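You operate a simulated robot arm through the tools that you are given. There is no shell and no other tool. Be economical: measure what you need, move in short steps, check, and stop when the job is done.

The job below is to be done with a simulated robot arm. You get a single attempt, and the scene is never put back.

## Task
Take the standing tag that says "full" from the top of the timber bench and put it on the gauge end of the timber bench.
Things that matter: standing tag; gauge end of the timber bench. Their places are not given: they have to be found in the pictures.

The check looks at the end state, three seconds after you hand in, the way a careful person would. Anything else that was tipped, shoved, dropped, spilled or broken makes it a failure.

## Robot
A 6-joint arm with a two-finger parallel gripper, fixed in place. Base frame: the origin is at the foot of the arm, x ahead of it, y to its left, z up; the work surface is at about z = 0. Units: mm, degrees, N and s.
With the tool pointing down near the work surface it reaches from about 160 to 420 mm from the base axis. Its first joint turns from -66.0 to 66.0 degrees. Payload 1.57 kg.
The TCP is the grasp point between the finger pads, 30 mm short of the fingertips. In the tool frame z runs along the fingers and y along their closing line. The gripper opens to 80 mm. The fingers are 17 mm wide and 12 mm thick; the gripper's body (40 by 82 mm) begins 80 mm behind the TCP.
Orientation is that of the tool frame in the base frame, as [roll, pitch, yaw] about the fixed x, y, z axes, in that order (R = Rz(yaw) Ry(pitch) Rx(roll)). With the fingers straight down and closing along the base's y, the tool's x points along the base's -x, its y along +y and its z along -z.

## Interface
- The arm moves only by the tool send_rows. Its argument "deltas" is a list of rows, each an object (a shift or turn left out is 0, a gripper value left out holds the last) with "offset": the shift along the tool's x, y, z in mm, a list of three; "dr": the turn, a rotation vector about the tool's x, y, z in degrees, a list of three; "fingers": the finger opening in mm, from 0 to 80. In form: [{"offset": [dx, dy, dz], "dr": [rx, ry, rz], "fingers": fingers}, ...]. A call has 1 to 12 rows; each row is the pose to reach, as a shift and turn from the pose commanded when the call began, along the tool's axes at that moment. Each row takes 0.2 s and may step no farther than 50 mm and 8.6 degrees from the row before; otherwise, or with a gripper value out of range, the whole call is refused. Where a pose cannot be reached the arm comes as near as it can. A force on the tool above 40 N (or 10 N above the force at the start of the call, whichever is more), or a blocked arm, ends the call early, and 0.2 s more pass. The fingers move at their own pace (about 153 mm/s each) and stop on an object; they squeeze with about 29 N. The grip force told is the motor's: it shows also when the fingers shut on nothing. Time passes only in rows, and 0.2 s behind the last, so rows that repeat a pose let the fingers close. It gives the time, the measured TCP pose, the force on the tool (base axes), the opening and the grip force at its end, in the units of the frame above (readings bear some noise), and new pictures: "pictures" is both (left out), scene, wrist or none.
- Cameras (640 x 400 px; columns grow to the right, rows downward): "scene" is fixed at [31, -344.1, 389.3]; the picture's right is [0.88, -0.47, 0.00], its down [-0.41, -0.77, -0.49] and it looks along [0.23, 0.43, -0.87] (base axes); focal length 214 px, centre (320, 200). "wrist" rides on the gripper at [-32, 0, -78] in the tool frame; the picture's right is [0.00, -1.00, 0.00], its down [0.97, 0.00, -0.24] and it looks along [0.24, 0.00, 0.97] (tool axes); focal length 218 px, centre (320, 200).
- measure_at(camera, pixels): for up to 12 pixels [column, row] of the newest picture of that camera ("zoom" is the newest enlarged one), the place [x, y, z] in the base frame of the surface seen there, good to about 2 mm. It takes no simulated time.
- enlarge(camera, box): a new picture of the part [left, top, right, bottom] of that camera's present view, enlarged. It takes no simulated time.
- close_job(): hands the job in; it is judged then, once.

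Go step by step. Measure first, check grasps and placings, and put right what went wrong. The budget is 60 turns and 170 pictures, counting those below and the enlarged ones. Unless the task says otherwise, let go and move clear before handing in, and close with one line.

The tools are called after "Emit:" by a JSON object that holds its "op" and its "data". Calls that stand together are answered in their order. send_rows: Moves the arm, as the interface text tells. Its arguments: {"type":"object","properties":{"deltas":{"type":"array","items":{"type":"object","properties":{"offset":{"type":"array","items":{"type":"number"}},"dr":{"type":"array","items":{"type":"number"}},"fingers":{"type":"number"}}}},"pictures":{"type":"string","enum":["both","scene","wrist","none"]}},"required":["deltas"]} The other tools are called the same way: measure_at (camera, pixels) gives the place of the surface under pixels of a picture; enlarge (camera, box) takes an enlarged picture of a part of a camera's view; close_job () hands the job in.

At the start:

```text
t: 0.0
ee_pos: [272.2, 66.1, 216.3]
tool_rot: [180.0, 0.2, 179.9]
contact_force: [-0.4, 0.1, 0.4]
opening: 79.8
gripper_force: 0.0
```

scene: 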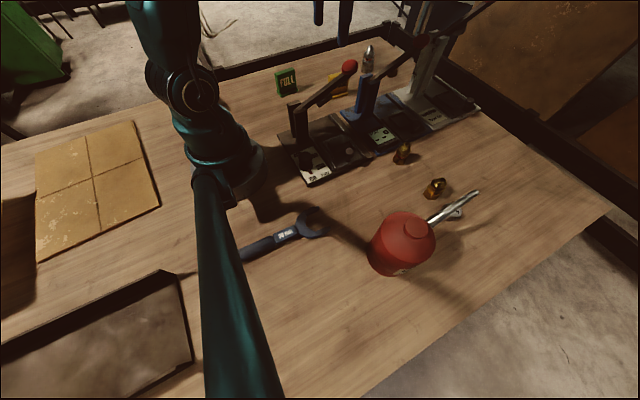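
wrist: 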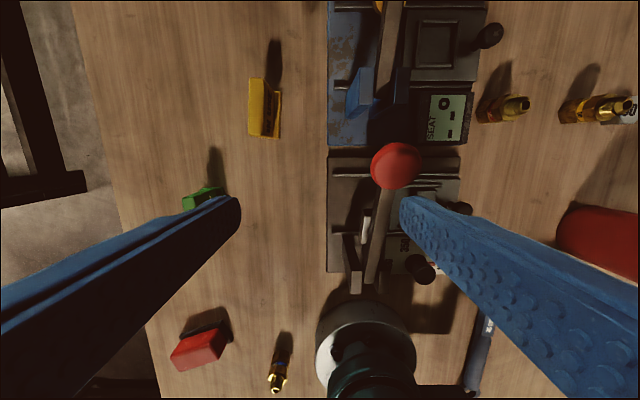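

The green tag at scene (287,80) reads "FULL"; in the wrist view it's near (203,197). I'll enlarge the views to find the gauge and the tag's details.

Emit:
{"op": "enlarge", "data": {"camera": "scene", "box": [240, 30, 400, 130]}}

Emit:
{"op": "enlarge", "data": {"camera": "scene", "box": [270, 60, 490, 200]}}

Emit:
{"op": "enlarge", "data": {"camera": "scene", "box": [360, 0, 640, 175]}}

Emit:
{"op": "measure_at", "data": {"camera": "scene", "pixels": [[287, 80], [278, 74], [295, 70], [280, 97], [297, 93], [388, 35], [600, 205], [310, 185], [470, 110], [215, 80], [340, 90], [368, 60]]}}

Emit:
{"op": "measure_at", "data": {"camera": "wrist", "pixels": [[203, 197], [190, 203], [215, 190], [263, 110], [200, 350], [278, 370], [510, 105], [600, 110], [100, 100], [130, 300], [445, 120]]}}

```text
4.00 times, centred on (320, 80) of scene
```

zoom: 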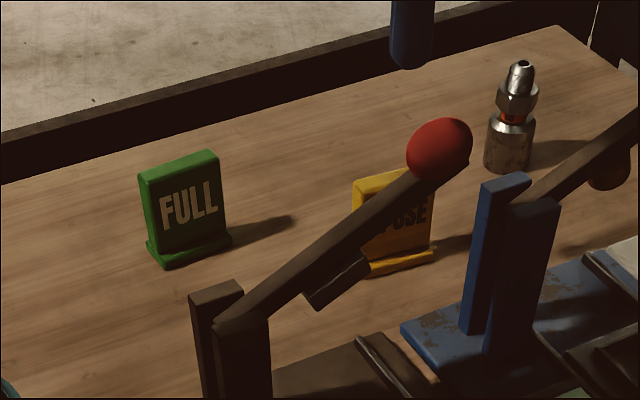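

```text
2.86 times, centred on (380, 130) of scene
```

zoom: 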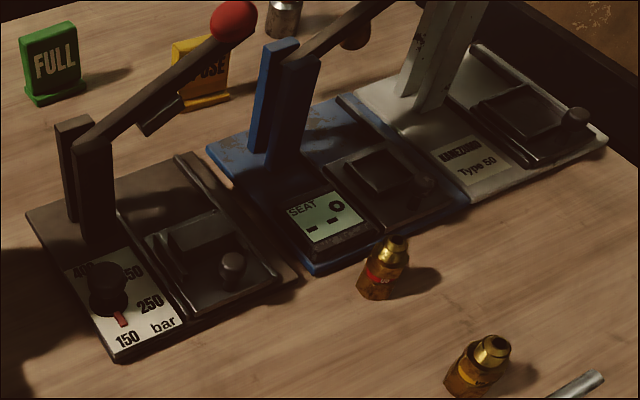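

```text
2.29 times, centred on (500, 88) of scene
```

zoom: 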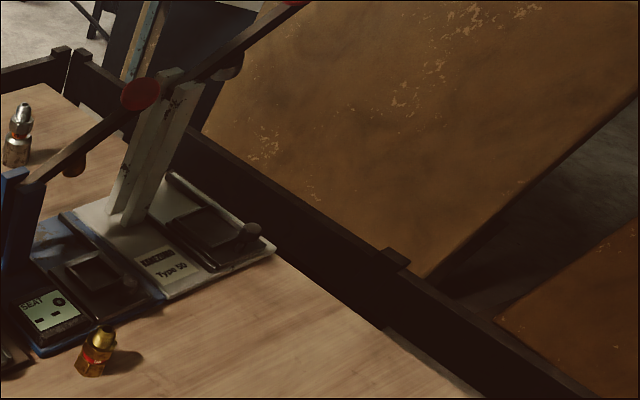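

```text
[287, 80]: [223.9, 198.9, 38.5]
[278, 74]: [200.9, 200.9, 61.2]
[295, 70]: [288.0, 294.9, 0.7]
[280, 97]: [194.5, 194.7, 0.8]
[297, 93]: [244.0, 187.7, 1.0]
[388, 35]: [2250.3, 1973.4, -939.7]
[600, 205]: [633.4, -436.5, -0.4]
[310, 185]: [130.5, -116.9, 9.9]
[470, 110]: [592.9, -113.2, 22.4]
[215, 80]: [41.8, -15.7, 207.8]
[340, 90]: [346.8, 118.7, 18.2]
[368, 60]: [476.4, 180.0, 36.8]
```

```text
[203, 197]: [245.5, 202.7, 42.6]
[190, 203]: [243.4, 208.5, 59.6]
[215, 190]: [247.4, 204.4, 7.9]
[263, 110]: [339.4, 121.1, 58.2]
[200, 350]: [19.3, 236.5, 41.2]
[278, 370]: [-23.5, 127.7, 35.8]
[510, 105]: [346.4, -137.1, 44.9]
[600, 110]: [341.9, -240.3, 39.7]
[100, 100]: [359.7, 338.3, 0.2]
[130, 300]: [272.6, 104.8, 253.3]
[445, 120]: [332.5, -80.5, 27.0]
```

The tag stands at about (220,200), 60 mm tall. The gauge isn't obvious: I see a bar dial on the nearest press and a "SEAT" display. I'll look at the other parts of the view.

Emit:
{"op": "enlarge", "data": {"camera": "scene", "box": [0, 80, 320, 280]}}

Emit:
{"op": "enlarge", "data": {"camera": "scene", "box": [0, 200, 320, 400]}}

Emit:
{"op": "enlarge", "data": {"camera": "scene", "box": [320, 150, 640, 350]}}

Emit:
{"op": "enlarge", "data": {"camera": "wrist", "box": [160, 40, 480, 300]}}

Emit:
{"op": "enlarge", "data": {"camera": "scene", "box": [0, 0, 320, 150]}}

```text
2.00 times, centred on (160, 180) of scene
```

zoom: 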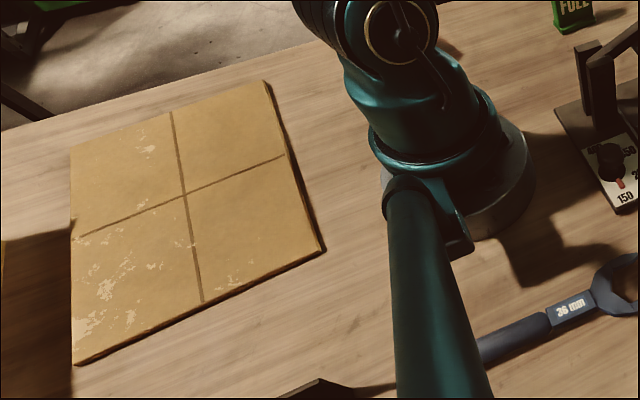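

```text
2.00 times, centred on (160, 300) of scene
```

zoom: 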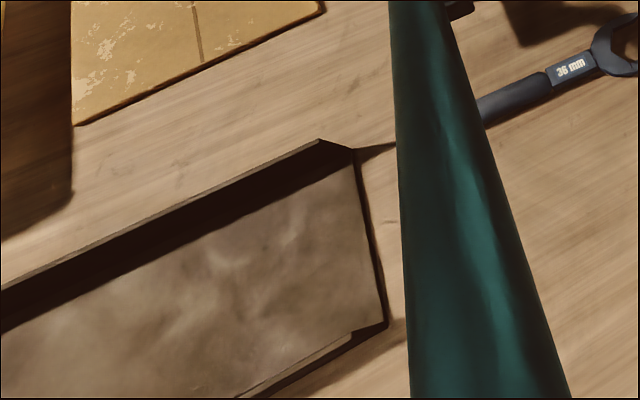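

```text
2.00 times, centred on (480, 250) of scene
```

zoom: 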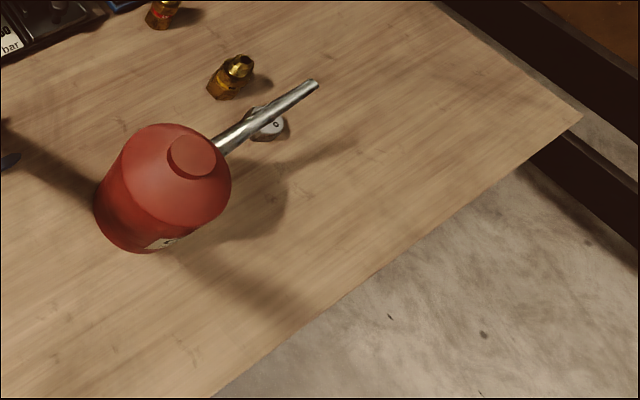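

```text
1.54 times, centred on (320, 170) of wrist
```

zoom: 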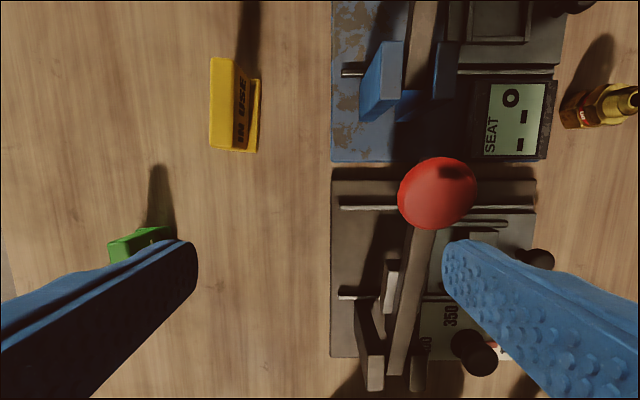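

```text
2.00 times, centred on (160, 75) of scene
```

zoom: 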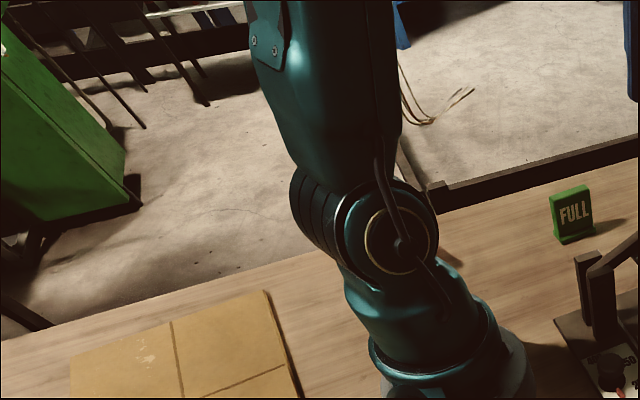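

A round white dial lies partly behind the metal tube at scene (453,213). It may be the gauge, so I'll look closer.

Emit:
{"op": "enlarge", "data": {"camera": "scene", "box": [420, 175, 500, 225]}}

Emit:
{"op": "enlarge", "data": {"camera": "wrist", "box": [480, 60, 640, 160]}}

Emit:
{"op": "measure_at", "data": {"camera": "scene", "pixels": [[455, 213], [477, 193], [430, 218], [434, 187], [402, 153], [405, 230], [380, 265], [520, 200], [590, 222], [430, 345], [500, 240], [495, 130]]}}

```text
8.00 times, centred on (460, 200) of scene
```

zoom: 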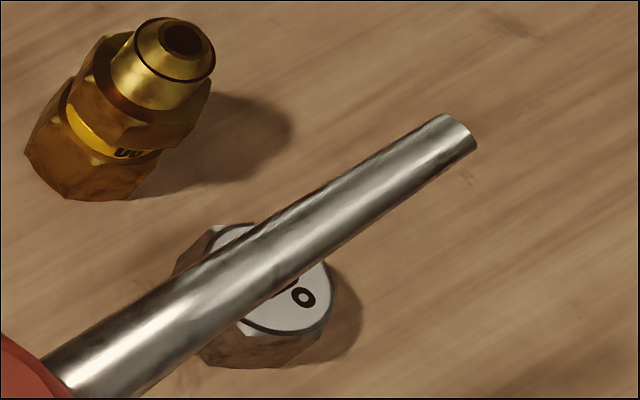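

```text
4.00 times, centred on (560, 110) of wrist
```

zoom: 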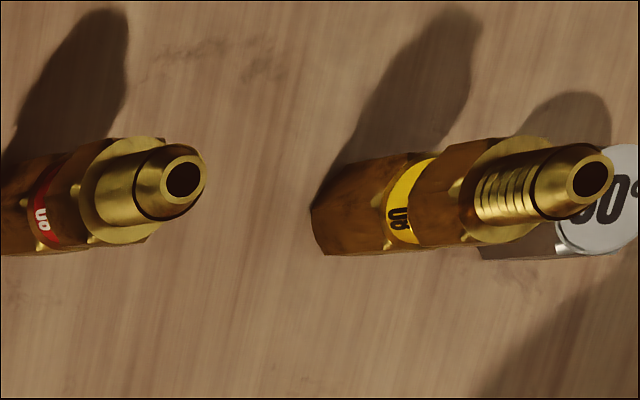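

```text
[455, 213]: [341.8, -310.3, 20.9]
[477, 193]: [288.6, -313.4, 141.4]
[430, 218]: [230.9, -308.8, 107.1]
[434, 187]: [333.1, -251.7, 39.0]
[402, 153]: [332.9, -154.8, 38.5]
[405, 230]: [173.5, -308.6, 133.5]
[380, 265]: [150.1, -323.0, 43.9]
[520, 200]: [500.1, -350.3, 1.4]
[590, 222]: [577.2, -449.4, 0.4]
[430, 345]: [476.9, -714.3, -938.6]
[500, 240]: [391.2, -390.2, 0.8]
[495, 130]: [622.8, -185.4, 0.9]
```

The hex body shows "..0°", so it looks like a cone-angle gauge block near (342,-310). I'll raise the arm and swing towards -y to see that side before deciding.

Emit:
{"op": "send_rows", "data": {"deltas": [{"offset": [0, 0, -45]}, {"offset": [0, 0, -80]}, {"offset": [0, -45, -80]}, {"offset": [0, -90, -80]}, {"offset": [0, -135, -80]}, {"offset": [0, -180, -80]}, {"offset": [0, -225, -80]}, {"offset": [0, -225, -80]}]}}

```text
t: 1.8
ee_pos: [262.5, -151.9, 278.8]
tool_rot: [-179.9, 0.1, 179.9]
contact_force: [0.1, -0.8, -0.3]
opening: 79.9
gripper_force: 0.0
out of reach, approached as far as the arm can: row 6, 7, 8
```

scene: 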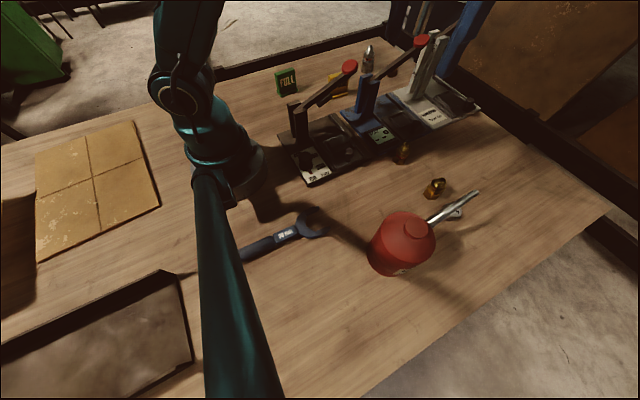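
wrist: 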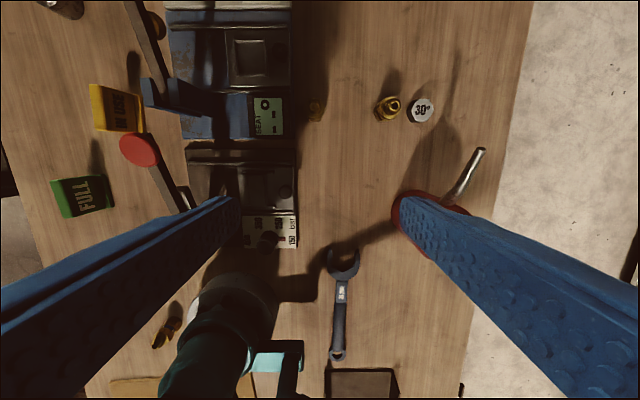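

From here the hex block reads "30°". I'll enlarge the candidates for anything that is a true gauge.

Emit:
{"op": "enlarge", "data": {"camera": "wrist", "box": [230, 60, 470, 210]}}

Emit:
{"op": "enlarge", "data": {"camera": "wrist", "box": [180, 130, 340, 270]}}

Emit:
{"op": "enlarge", "data": {"camera": "wrist", "box": [80, 260, 480, 400]}}

Emit:
{"op": "enlarge", "data": {"camera": "wrist", "box": [0, 0, 300, 190]}}

```text
2.67 times, centred on (350, 135) of wrist
```

zoom: 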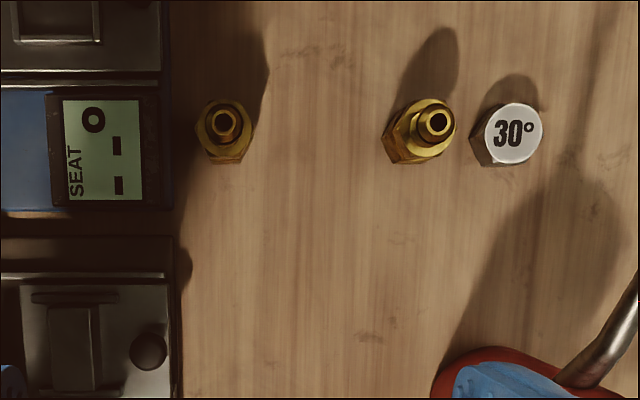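

```text
2.86 times, centred on (260, 200) of wrist
```

zoom: 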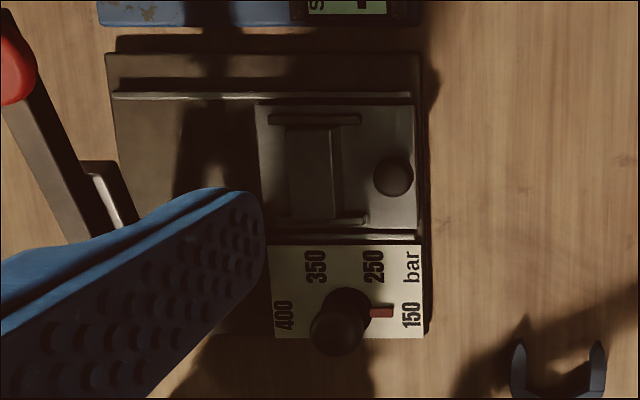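

```text
1.60 times, centred on (280, 330) of wrist
```

zoom: 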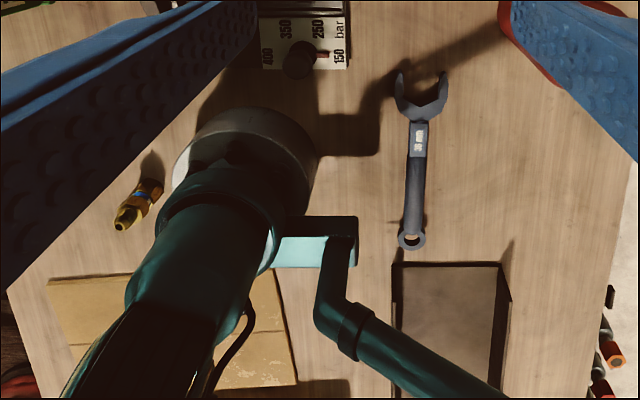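

```text
2.11 times, centred on (150, 95) of wrist
```

zoom: 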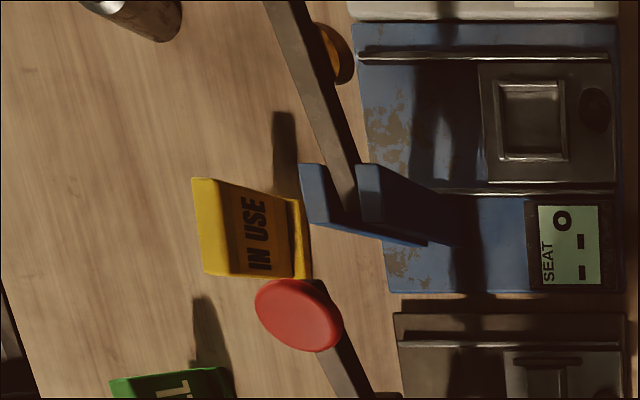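

The tags so far are FULL, IN USE and a red one, and the 30° hex sits on the -y side. I'll tilt the wrist to look further along -y for any other gauge.

Emit:
{"op": "send_rows", "data": {"deltas": [{"offset": [10, 15, 0], "dr": [8, 0, 0]}, {"offset": [20, 30, 0], "dr": [16, 0, 0]}, {"offset": [30, 45, 0], "dr": [24, 0, 0]}, {"offset": [40, 60, 0], "dr": [32, 0, 0]}, {"offset": [40, 60, 0], "dr": [32, 0, 0]}]}}

```text
t: 3.0
ee_pos: [220.8, -93.7, 281.4]
tool_rot: [-147.8, 0.1, 179.9]
contact_force: [1.0, -0.4, 0.2]
opening: 79.7
gripper_force: 0.0
```

scene: 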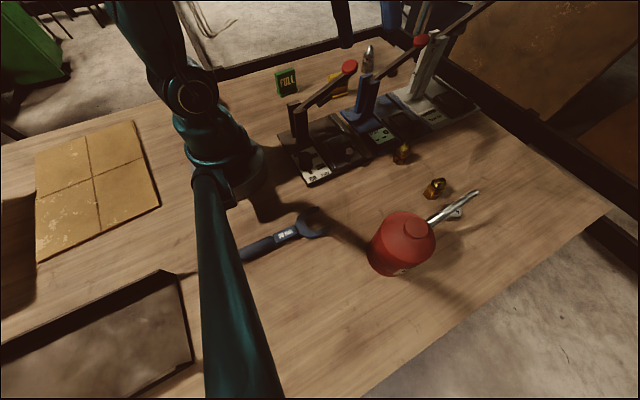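
wrist: 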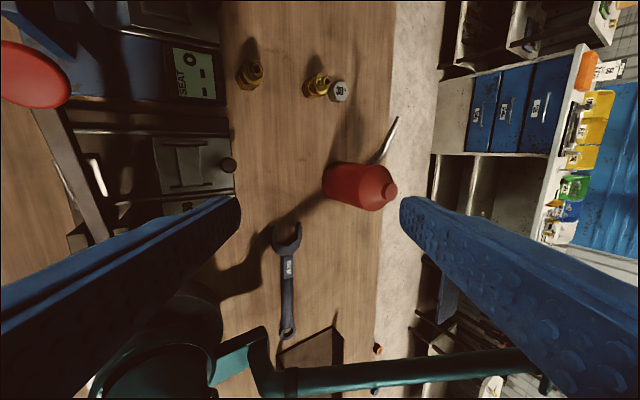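

On the -y side there's nothing beyond the oil can and the 30° block. I'll swing to look at the +y side and rear.

Emit:
{"op": "send_rows", "data": {"deltas": [{"offset": [0, 20, -13], "dr": [-8, 0, 0]}, {"offset": [0, 40, -26], "dr": [-16, 0, 0]}, {"offset": [0, 60, -39], "dr": [-24, 0, 0]}, {"offset": [0, 80, -52], "dr": [-32, 0, 0]}, {"offset": [0, 100, -65], "dr": [-40, 0, 0]}, {"offset": [0, 120, -78], "dr": [-48, 0, 0]}, {"offset": [0, 130, -85], "dr": [-56, 0, 0]}, {"offset": [0, 130, -85], "dr": [-64, 0, 0]}, {"offset": [0, 130, -85], "dr": [-64, 0, 0]}]}}

```text
t: 5.0
ee_pos: [223.4, 61.7, 283.2]
tool_rot: [148.0, 0.0, 179.9]
contact_force: [1.4, -0.3, 0.3]
opening: 80.2
gripper_force: 0.1
```

scene: 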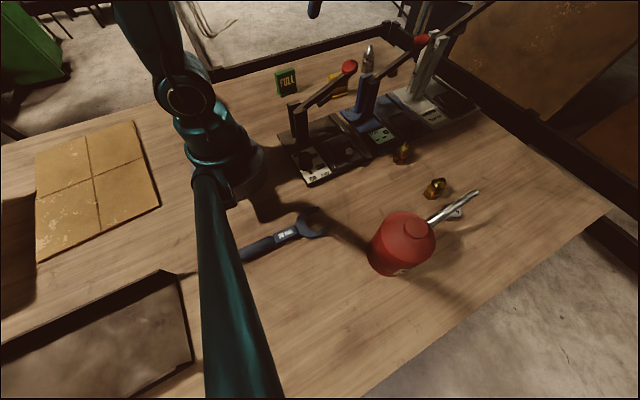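
wrist: 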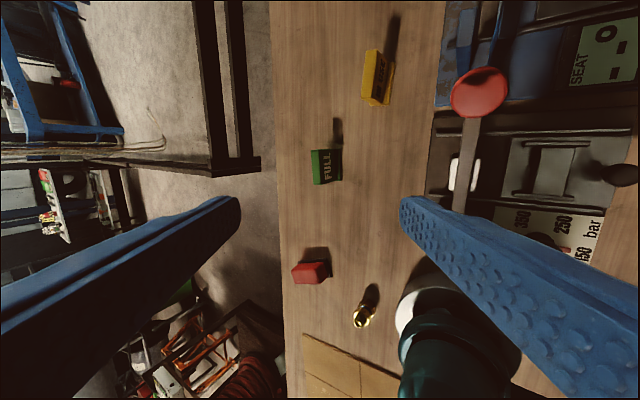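

Only red, FULL and IN USE tags plus a brass fitting on this side. Next I'll look toward the far +x end, including the silver item at scene (368,60).

Emit:
{"op": "send_rows", "data": {"deltas": [{"offset": [0, 0, 0], "dr": [8, 0, 0]}, {"offset": [0, 0, 0], "dr": [16, 0, 0]}, {"offset": [0, 0, 0], "dr": [24, 0, 0]}, {"offset": [0, 0, 0], "dr": [32, 0, 0]}, {"offset": [0, 0, 0], "dr": [32, 0, 0]}], "pictures": "none"}}

Emit:
{"op": "send_rows", "data": {"deltas": [{"offset": [0, 0, 0], "dr": [0, -8, 0]}, {"offset": [0, 0, 0], "dr": [0, -16, 0]}, {"offset": [0, 0, 0], "dr": [0, -24, 0]}, {"offset": [0, 0, 0], "dr": [0, -32, 0]}, {"offset": [0, 0, 0], "dr": [0, -40, 0]}, {"offset": [0, 0, 0], "dr": [0, -40, 0]}], "pictures": "wrist"}}

```text
t: 6.2
ee_pos: [221.3, 61.4, 282.4]
tool_rot: [-179.9, 0.1, 179.8]
contact_force: [0.2, 0.0, -0.8]
opening: 79.9
gripper_force: 0.1
```

```text
t: 7.6
ee_pos: [221.7, 63.1, 283.4]
tool_rot: [-180.0, 40.3, 179.8]
contact_force: [1.0, 0.0, -1.3]
opening: 80.2
gripper_force: 0.0
```

wrist: 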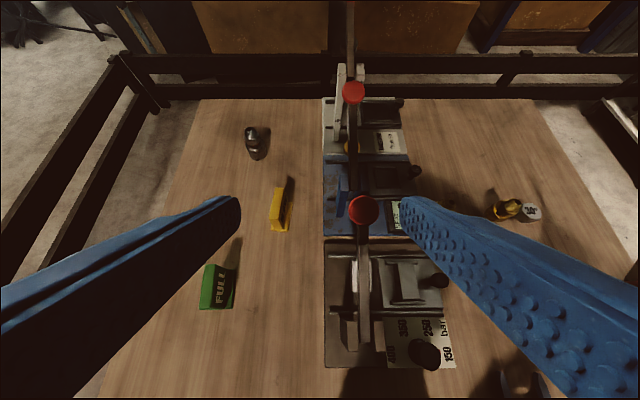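

No further gauge ahead. I'll enlarge the small items here for markings.

Emit:
{"op": "enlarge", "data": {"camera": "wrist", "box": [480, 180, 560, 230]}}

Emit:
{"op": "enlarge", "data": {"camera": "wrist", "box": [320, 80, 480, 380]}}

Emit:
{"op": "enlarge", "data": {"camera": "wrist", "box": [180, 110, 340, 210]}}

Emit:
{"op": "enlarge", "data": {"camera": "wrist", "box": [300, 60, 460, 160]}}

Emit:
{"op": "measure_at", "data": {"camera": "wrist", "pixels": [[200, 101], [532, 101], [353, 90], [362, 210], [166, 180], [140, 260], [425, 355], [530, 212], [220, 270], [213, 303], [227, 303]]}}

```text
8.00 times, centred on (520, 205) of wrist
```

zoom: 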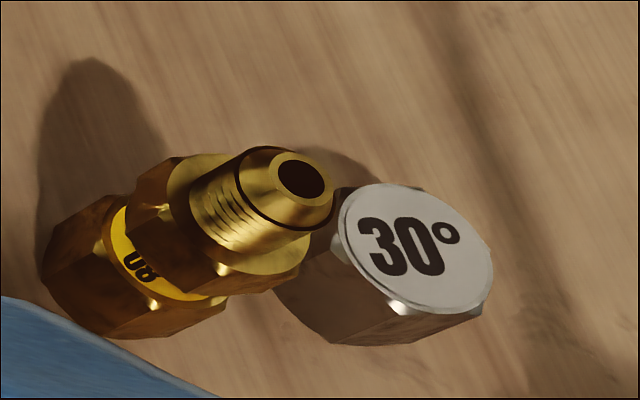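

```text
1.33 times, centred on (400, 230) of wrist
```

zoom: 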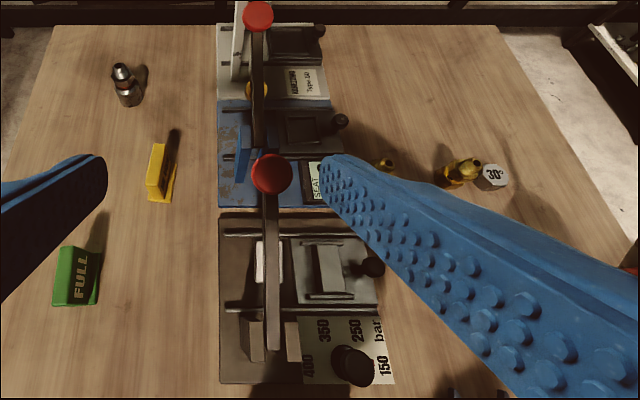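

```text
4.00 times, centred on (260, 160) of wrist
```

zoom: 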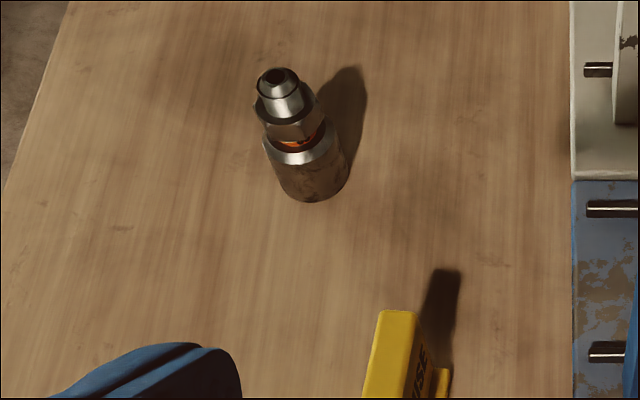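

```text
4.00 times, centred on (380, 110) of wrist
```

zoom: 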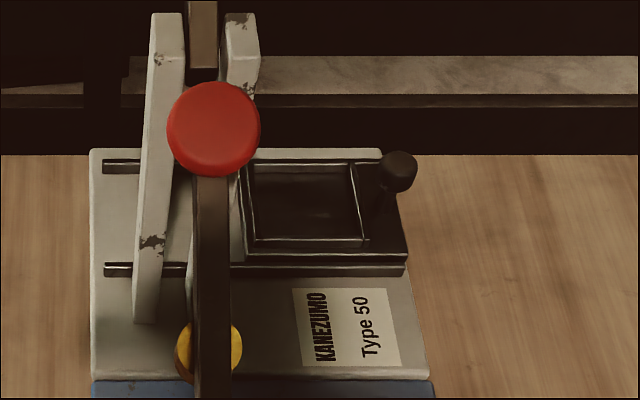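

```text
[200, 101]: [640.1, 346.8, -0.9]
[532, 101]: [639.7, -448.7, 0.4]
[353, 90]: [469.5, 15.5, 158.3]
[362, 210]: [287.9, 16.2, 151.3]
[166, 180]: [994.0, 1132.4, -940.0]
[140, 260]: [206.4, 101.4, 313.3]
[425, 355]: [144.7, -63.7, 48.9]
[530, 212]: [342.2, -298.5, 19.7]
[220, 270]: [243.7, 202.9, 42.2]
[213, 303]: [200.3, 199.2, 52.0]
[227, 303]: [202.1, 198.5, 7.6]
```

The only gauge on the bench is the 30° cone gauge at (342,-300), so its end of the bench is the -y end. The FULL tag is near x 200–245, y≈200. I'll straighten the tool and hover over the tag to measure it.

Emit:
{"op": "send_rows", "data": {"deltas": [{"dr": [0, 8, 0]}, {"dr": [0, 16, 0]}, {"dr": [0, 24, 0]}, {"dr": [0, 32, 0]}, {"dr": [0, 40, 0]}, {"dr": [0, 40, 0]}], "pictures": "none"}}

Emit:
{"op": "send_rows", "data": {"deltas": [{"offset": [0, 40, 20]}, {"offset": [0, 80, 40]}, {"offset": [0, 120, 70]}, {"offset": [0, 142, 110]}, {"offset": [0, 142, 140]}, {"offset": [0, 142, 140]}], "pictures": "both"}}

```text
t: 9.0
ee_pos: [221.9, 61.3, 283.7]
tool_rot: [180.0, 0.0, 179.9]
contact_force: [-0.6, -0.1, -0.1]
opening: 79.8
gripper_force: 0.0
```

```text
t: 10.4
ee_pos: [219.8, 203.1, 143.2]
tool_rot: [180.0, 0.2, 179.9]
contact_force: [-0.4, 0.8, -0.7]
opening: 79.9
gripper_force: 0.1
```

scene: 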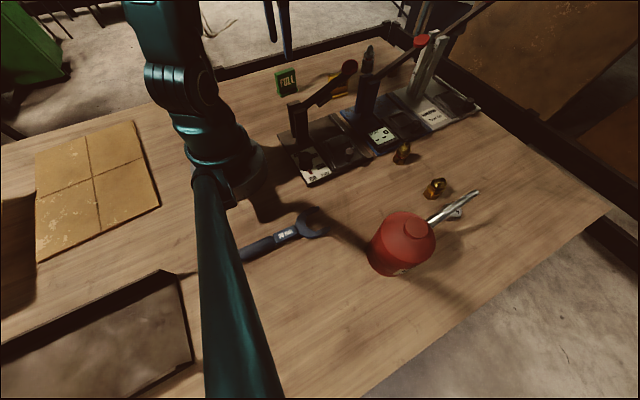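
wrist: 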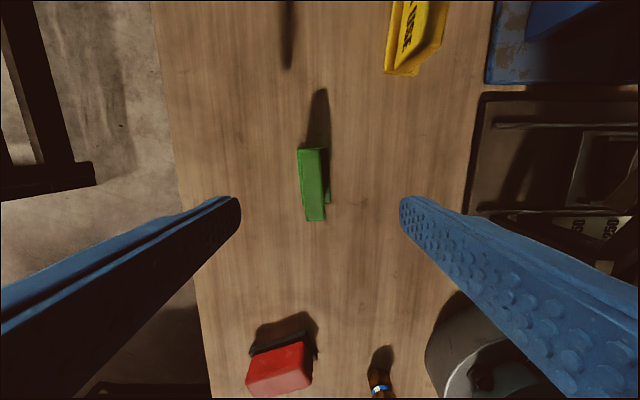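

The tag lies between the fingers at wrist (313,185), slightly turned. I'll measure its top corners and foot.

Emit:
{"op": "enlarge", "data": {"camera": "wrist", "box": [264, 140, 376, 230]}}

Emit:
{"op": "measure_at", "data": {"camera": "wrist", "pixels": [[300, 153], [319, 152], [307, 217], [324, 217], [310, 185], [328, 199], [313, 217], [302, 190], [322, 180], [328, 180]]}}

```text
4.44 times, centred on (320, 185) of wrist
```

zoom: 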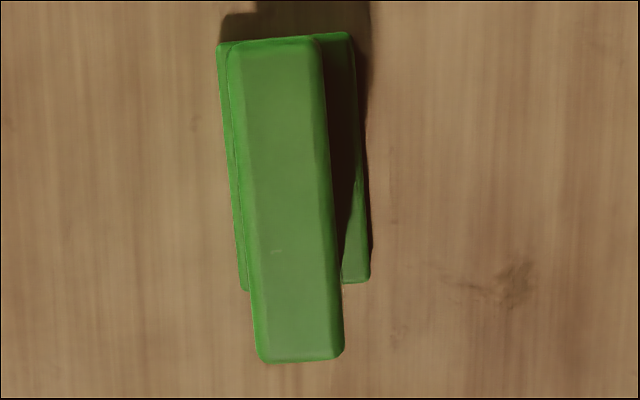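

```text
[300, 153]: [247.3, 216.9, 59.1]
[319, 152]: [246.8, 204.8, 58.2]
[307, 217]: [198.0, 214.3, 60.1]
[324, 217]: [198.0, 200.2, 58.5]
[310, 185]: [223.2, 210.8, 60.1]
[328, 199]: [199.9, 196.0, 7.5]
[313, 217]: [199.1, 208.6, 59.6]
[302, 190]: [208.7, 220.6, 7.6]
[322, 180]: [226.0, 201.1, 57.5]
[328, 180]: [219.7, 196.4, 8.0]
```

Tag top centre ≈ (222.5, 208.5), 14 mm thick, turned ~4°, foot top at z≈8. I'll descend to TCP z≈45 and close.

Emit:
{"op": "send_rows", "data": {"deltas": [{"offset": [-2.7, 5.7, 0], "dr": [0, 0, -4], "fingers": 56}, {"offset": [-2.7, 5.7, 40], "dr": [0, 0, -4]}, {"offset": [-2.7, 5.7, 75], "dr": [0, 0, -4]}, {"offset": [-2.7, 5.7, 98], "dr": [0, 0, -4]}, {"offset": [-2.7, 5.7, 98], "dr": [0, 0, -4]}], "pictures": "wrist"}}

```text
t: 11.6
ee_pos: [226.0, 209.1, 44.6]
tool_rot: [-179.9, 0.1, -176.1]
contact_force: [-0.3, -0.3, -0.1]
opening: 56.1
gripper_force: 0.0
```

wrist: 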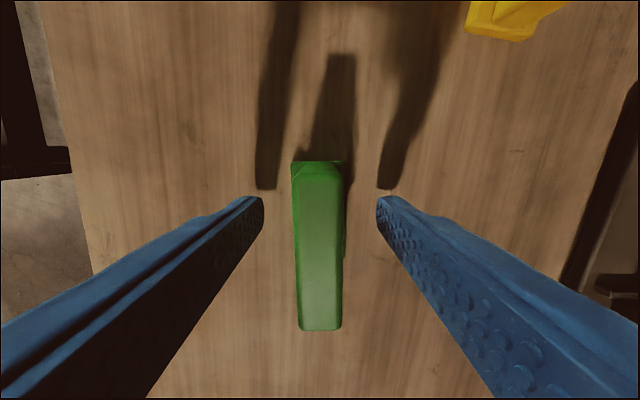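

The tag is centred and parallel between the fingers. Closing, then a short lift.

Emit:
{"op": "send_rows", "data": {"deltas": [{"fingers": 10}, {"fingers": 10}, {"fingers": 10}], "pictures": "none"}}

Emit:
{"op": "send_rows", "data": {"deltas": [{"offset": [0, 0, -10]}, {"offset": [0, 0, -40]}, {"offset": [0, 0, -80]}, {"offset": [0, 0, -120]}, {"offset": [0, 0, -160]}, {"offset": [0, 0, -160]}]}}

```text
t: 12.4
ee_pos: [225.5, 210.2, 44.4]
tool_rot: [-180.0, 0.1, -176.2]
contact_force: [0.1, 0.5, -0.4]
opening: 15.1
gripper_force: 29.9
```

```text
t: 13.8
ee_pos: [223.1, 210.4, 206.5]
tool_rot: [180.0, 0.1, -176.1]
contact_force: [-0.7, -0.5, -0.3]
opening: 15.0
gripper_force: 28.9
```

scene: 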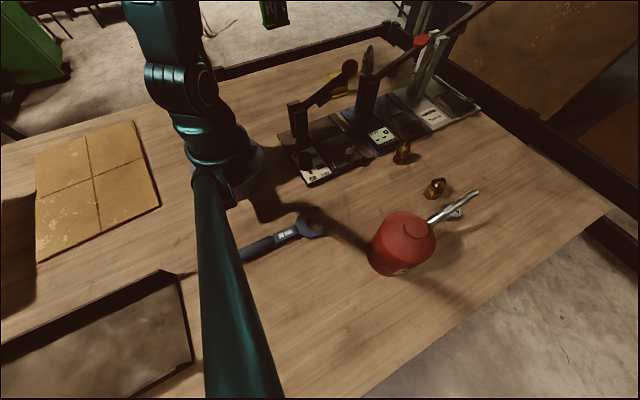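
wrist: 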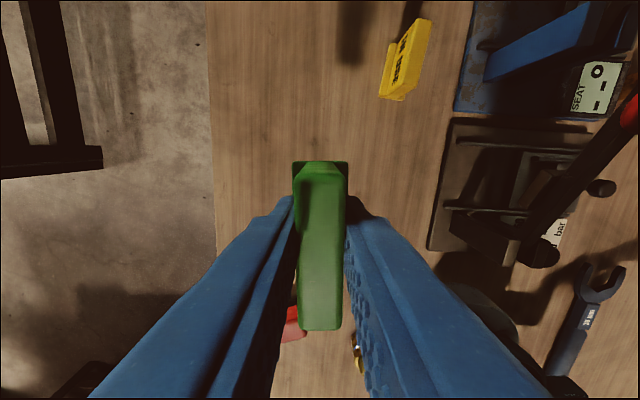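

Tag is held (opening 15, 29 N). I'll raise it above the levers and swing toward -y while turning it with the base.

Emit:
{"op": "send_rows", "data": {"deltas": [{"offset": [0, 0, -30]}, {"offset": [0, 0, -55]}, {"offset": [4.1, -40.8, -55], "dr": [0, 0, 8.5]}, {"offset": [8.2, -81.6, -55], "dr": [0, 0, 17]}, {"offset": [12.3, -122.4, -55], "dr": [0, 0, 25.5]}, {"offset": [16.4, -163.2, -55], "dr": [0, 0, 34]}, {"offset": [20.5, -204, -55], "dr": [0, 0, 42.5]}, {"offset": [24.6, -244.8, -55], "dr": [0, 0, 51]}, {"offset": [28.7, -285.6, -55], "dr": [0, 0, 59.5]}, {"offset": [32.8, -326.4, -55], "dr": [0, 0, 68]}, {"offset": [36.9, -367, -55], "dr": [0, 0, 76.5]}, {"offset": [38, -385, -55], "dr": [0, 0, 85]}]}}

```text
t: 16.4
ee_pos: [213.8, -173.8, 260.3]
tool_rot: [179.9, 0.1, 98.8]
contact_force: [0.4, 0.4, -0.5]
opening: 14.8
gripper_force: 28.5
```

scene: 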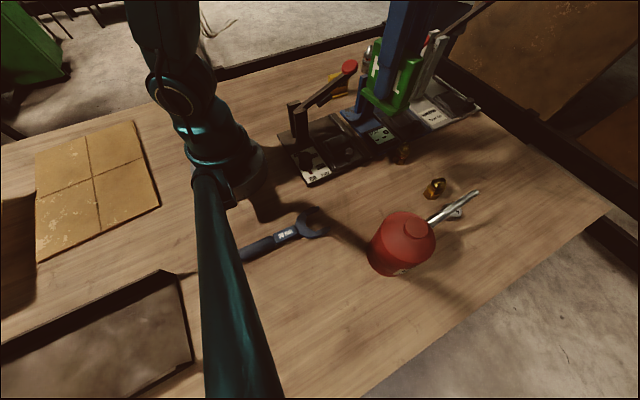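
wrist: 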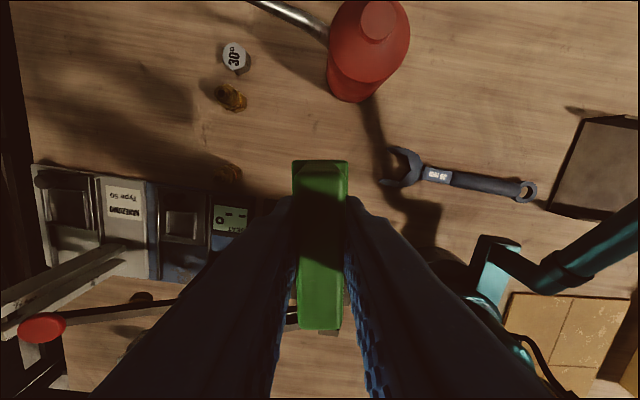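

In transit safely; the drop zone is visible, with gauge at wrist (235,57), fittings (230,95)/(230,172), can (365,50). I'll measure for free space.

Emit:
{"op": "measure_at", "data": {"camera": "wrist", "pixels": [[234, 52], [230, 105], [240, 108], [222, 172], [240, 172], [260, 2], [325, 35], [333, 85], [350, 100], [383, 165], [280, 100], [265, 70]]}}

Emit:
{"op": "enlarge", "data": {"camera": "wrist", "box": [190, 0, 430, 150]}}

```text
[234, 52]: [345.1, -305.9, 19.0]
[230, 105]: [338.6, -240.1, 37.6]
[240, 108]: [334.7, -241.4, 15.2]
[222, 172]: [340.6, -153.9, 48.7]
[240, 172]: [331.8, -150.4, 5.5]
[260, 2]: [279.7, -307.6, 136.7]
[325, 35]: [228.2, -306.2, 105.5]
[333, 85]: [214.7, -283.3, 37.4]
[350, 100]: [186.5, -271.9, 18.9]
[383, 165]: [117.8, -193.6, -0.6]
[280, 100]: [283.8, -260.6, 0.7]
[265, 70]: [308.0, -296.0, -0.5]
```

```text
2.67 times, centred on (310, 75) of wrist
```

zoom: 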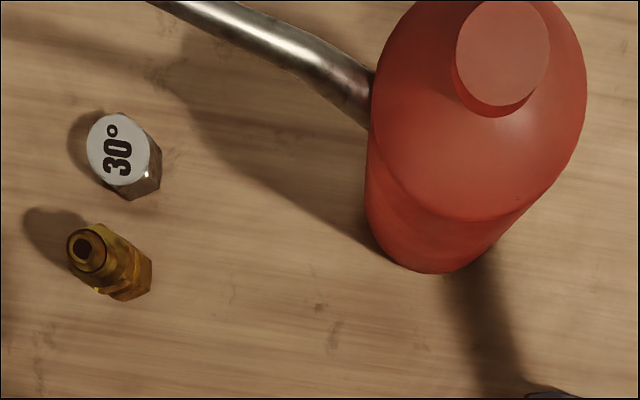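

Spout lies along y≈-307 up to z≈137 and the yellow fitting edge is x≈320, so I'll place at about (280,-250), beside the gauge. First an intermediate lower point at (265,-215).

Emit:
{"op": "send_rows", "data": {"deltas": [{"offset": [-8, 7, 20], "dr": [0, 0, 3]}, {"offset": [-20, 18, 45], "dr": [0, 0, 6]}, {"offset": [-34, 31, 70], "dr": [0, 0, 8.5]}, {"offset": [-48, 44, 100], "dr": [0, 0, 8.5]}, {"offset": [-48, 44, 100], "dr": [0, 0, 8.5]}]}}

```text
t: 17.6
ee_pos: [261.0, -216.4, 158.6]
tool_rot: [179.8, -0.1, 90.5]
contact_force: [0.1, 0.1, -0.2]
opening: 15.2
gripper_force: 28.9
```

scene: 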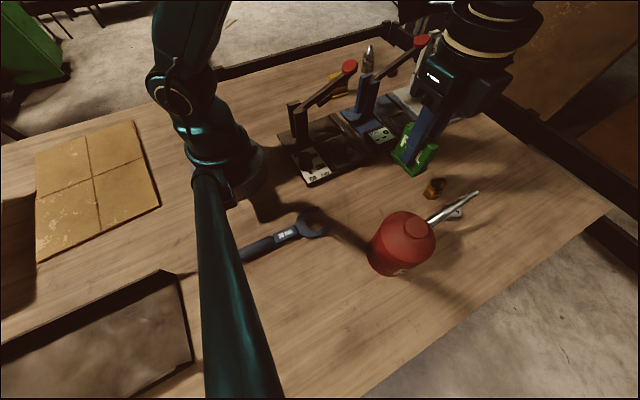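
wrist: 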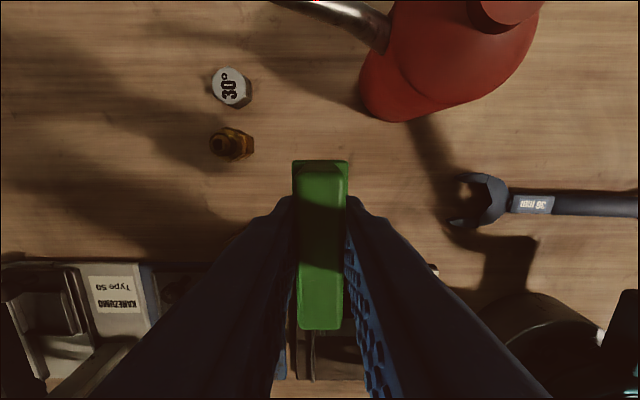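

Clear of everything. I'll shift x, descend to z≈60, then slide out to y≈-252.

Emit:
{"op": "send_rows", "data": {"deltas": [{"offset": [0, 19, 20]}, {"offset": [0, 19, 60]}, {"offset": [0, 19, 96]}, {"offset": [-12, 19, 98]}, {"offset": [-24, 19, 98]}, {"offset": [-36, 19, 98]}, {"offset": [-36, 19, 98]}]}}

```text
t: 19.2
ee_pos: [282.2, -253.2, 63.4]
tool_rot: [179.8, -0.1, 90.4]
contact_force: [0.6, 0.2, -0.5]
opening: 14.9
gripper_force: 28.8
```

scene: 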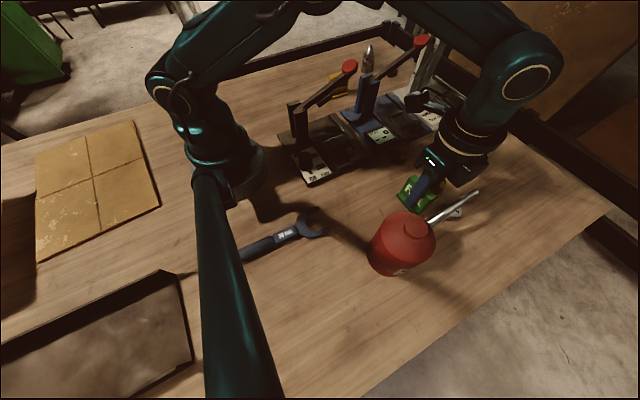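
wrist: 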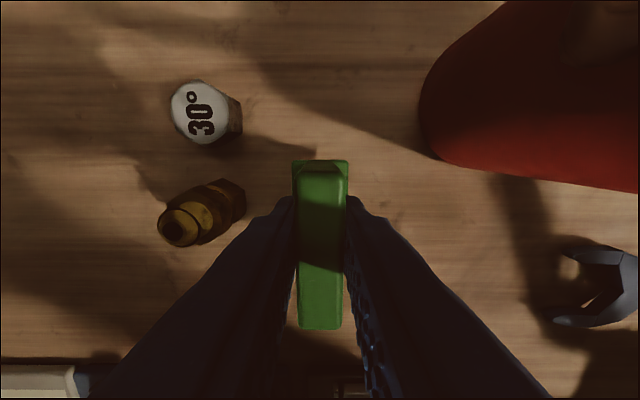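

Good clearance. Lowering the last ~18 mm to the table.

Emit:
{"op": "send_rows", "data": {"deltas": [{"offset": [0, 0, 8]}, {"offset": [0, 0, 14]}, {"offset": [0, 0, 17.5]}, {"offset": [0, 0, 17.5]}], "pictures": "scene"}}

```text
t: 20.2
ee_pos: [282.1, -255.0, 44.6]
tool_rot: [179.8, 0.1, 90.4]
contact_force: [0.6, 0.2, 0.5]
opening: 15.1
gripper_force: 28.9
```

scene: 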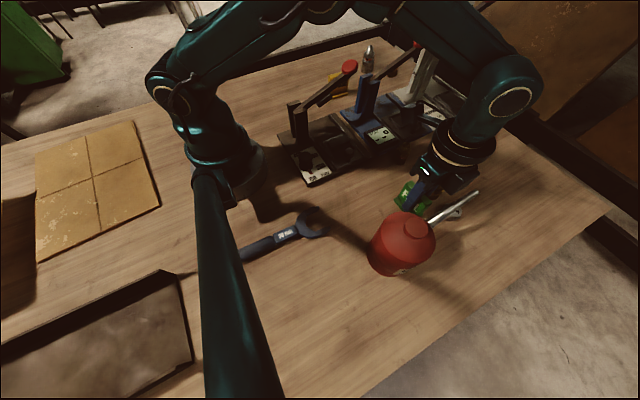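

Height matches the pick height (44.6). I'll ease down 0.7 mm and open slightly to release.

Emit:
{"op": "send_rows", "data": {"deltas": [{"offset": [0, 0, 0.7]}, {"offset": [0, 0, 0.7], "fingers": 18}, {"offset": [0, 0, 0.7], "fingers": 24}, {"offset": [0, 0, 0.7], "fingers": 30}, {"offset": [0, 0, 0.7], "fingers": 30}], "pictures": "wrist"}}

```text
t: 21.4
ee_pos: [281.7, -253.8, 43.6]
tool_rot: [179.9, 0.0, 90.3]
contact_force: [-1.5, 1.0, -0.2]
opening: 29.9
gripper_force: 0.1
```

wrist: 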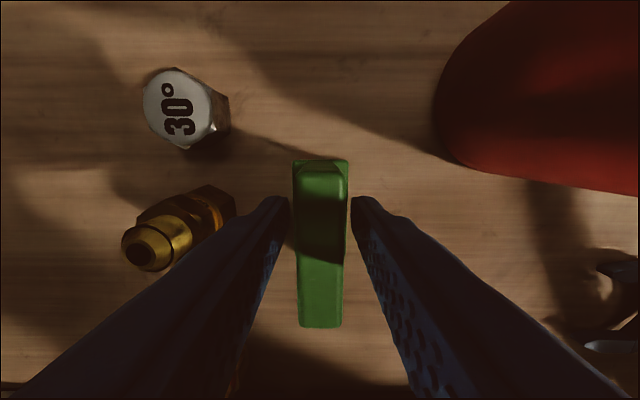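

The tag stands free between the fingers. I'll lift straight up, drifting back toward +y away from the spout once above the tag.

Emit:
{"op": "send_rows", "data": {"deltas": [{"offset": [0, 0, -15]}, {"offset": [0, 0, -35]}, {"offset": [0, 0, -60]}, {"offset": [10, 0, -90]}, {"offset": [35, -15, -125]}, {"offset": [60, -30, -160]}, {"offset": [80, -60, -190]}, {"offset": [80, -60, -190]}]}}

```text
t: 23.2
ee_pos: [222.7, -174.9, 238.8]
tool_rot: [179.9, 0.1, 90.5]
contact_force: [-0.2, -0.9, 0.5]
opening: 29.9
gripper_force: 0.1
```

scene: 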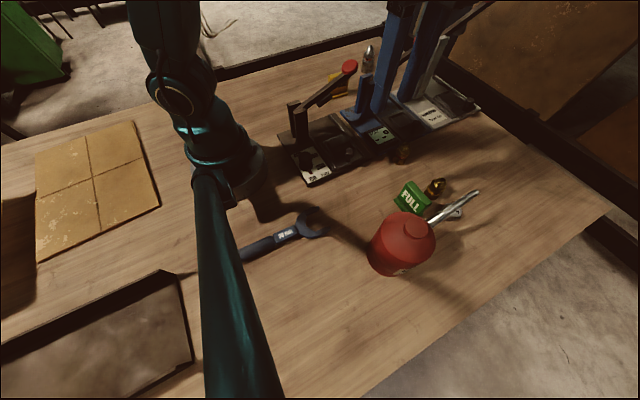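
wrist: 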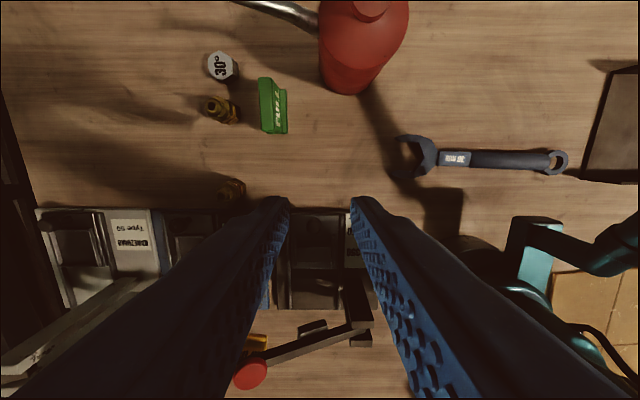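

The FULL tag stands upright next to the 30° gauge (wrist (272,105)), nothing else has moved, and the gripper is clear, so I'm handing in.

Emit:
{"op": "close_job", "data": {}}

```text
The job is handed in.
```

I moved the "FULL" tag to about (282, -254), standing upright beside the 30° gauge, and nothing else was disturbed; no end of the bench was marked, so I took that gauge's side (-y) as the gauge end.
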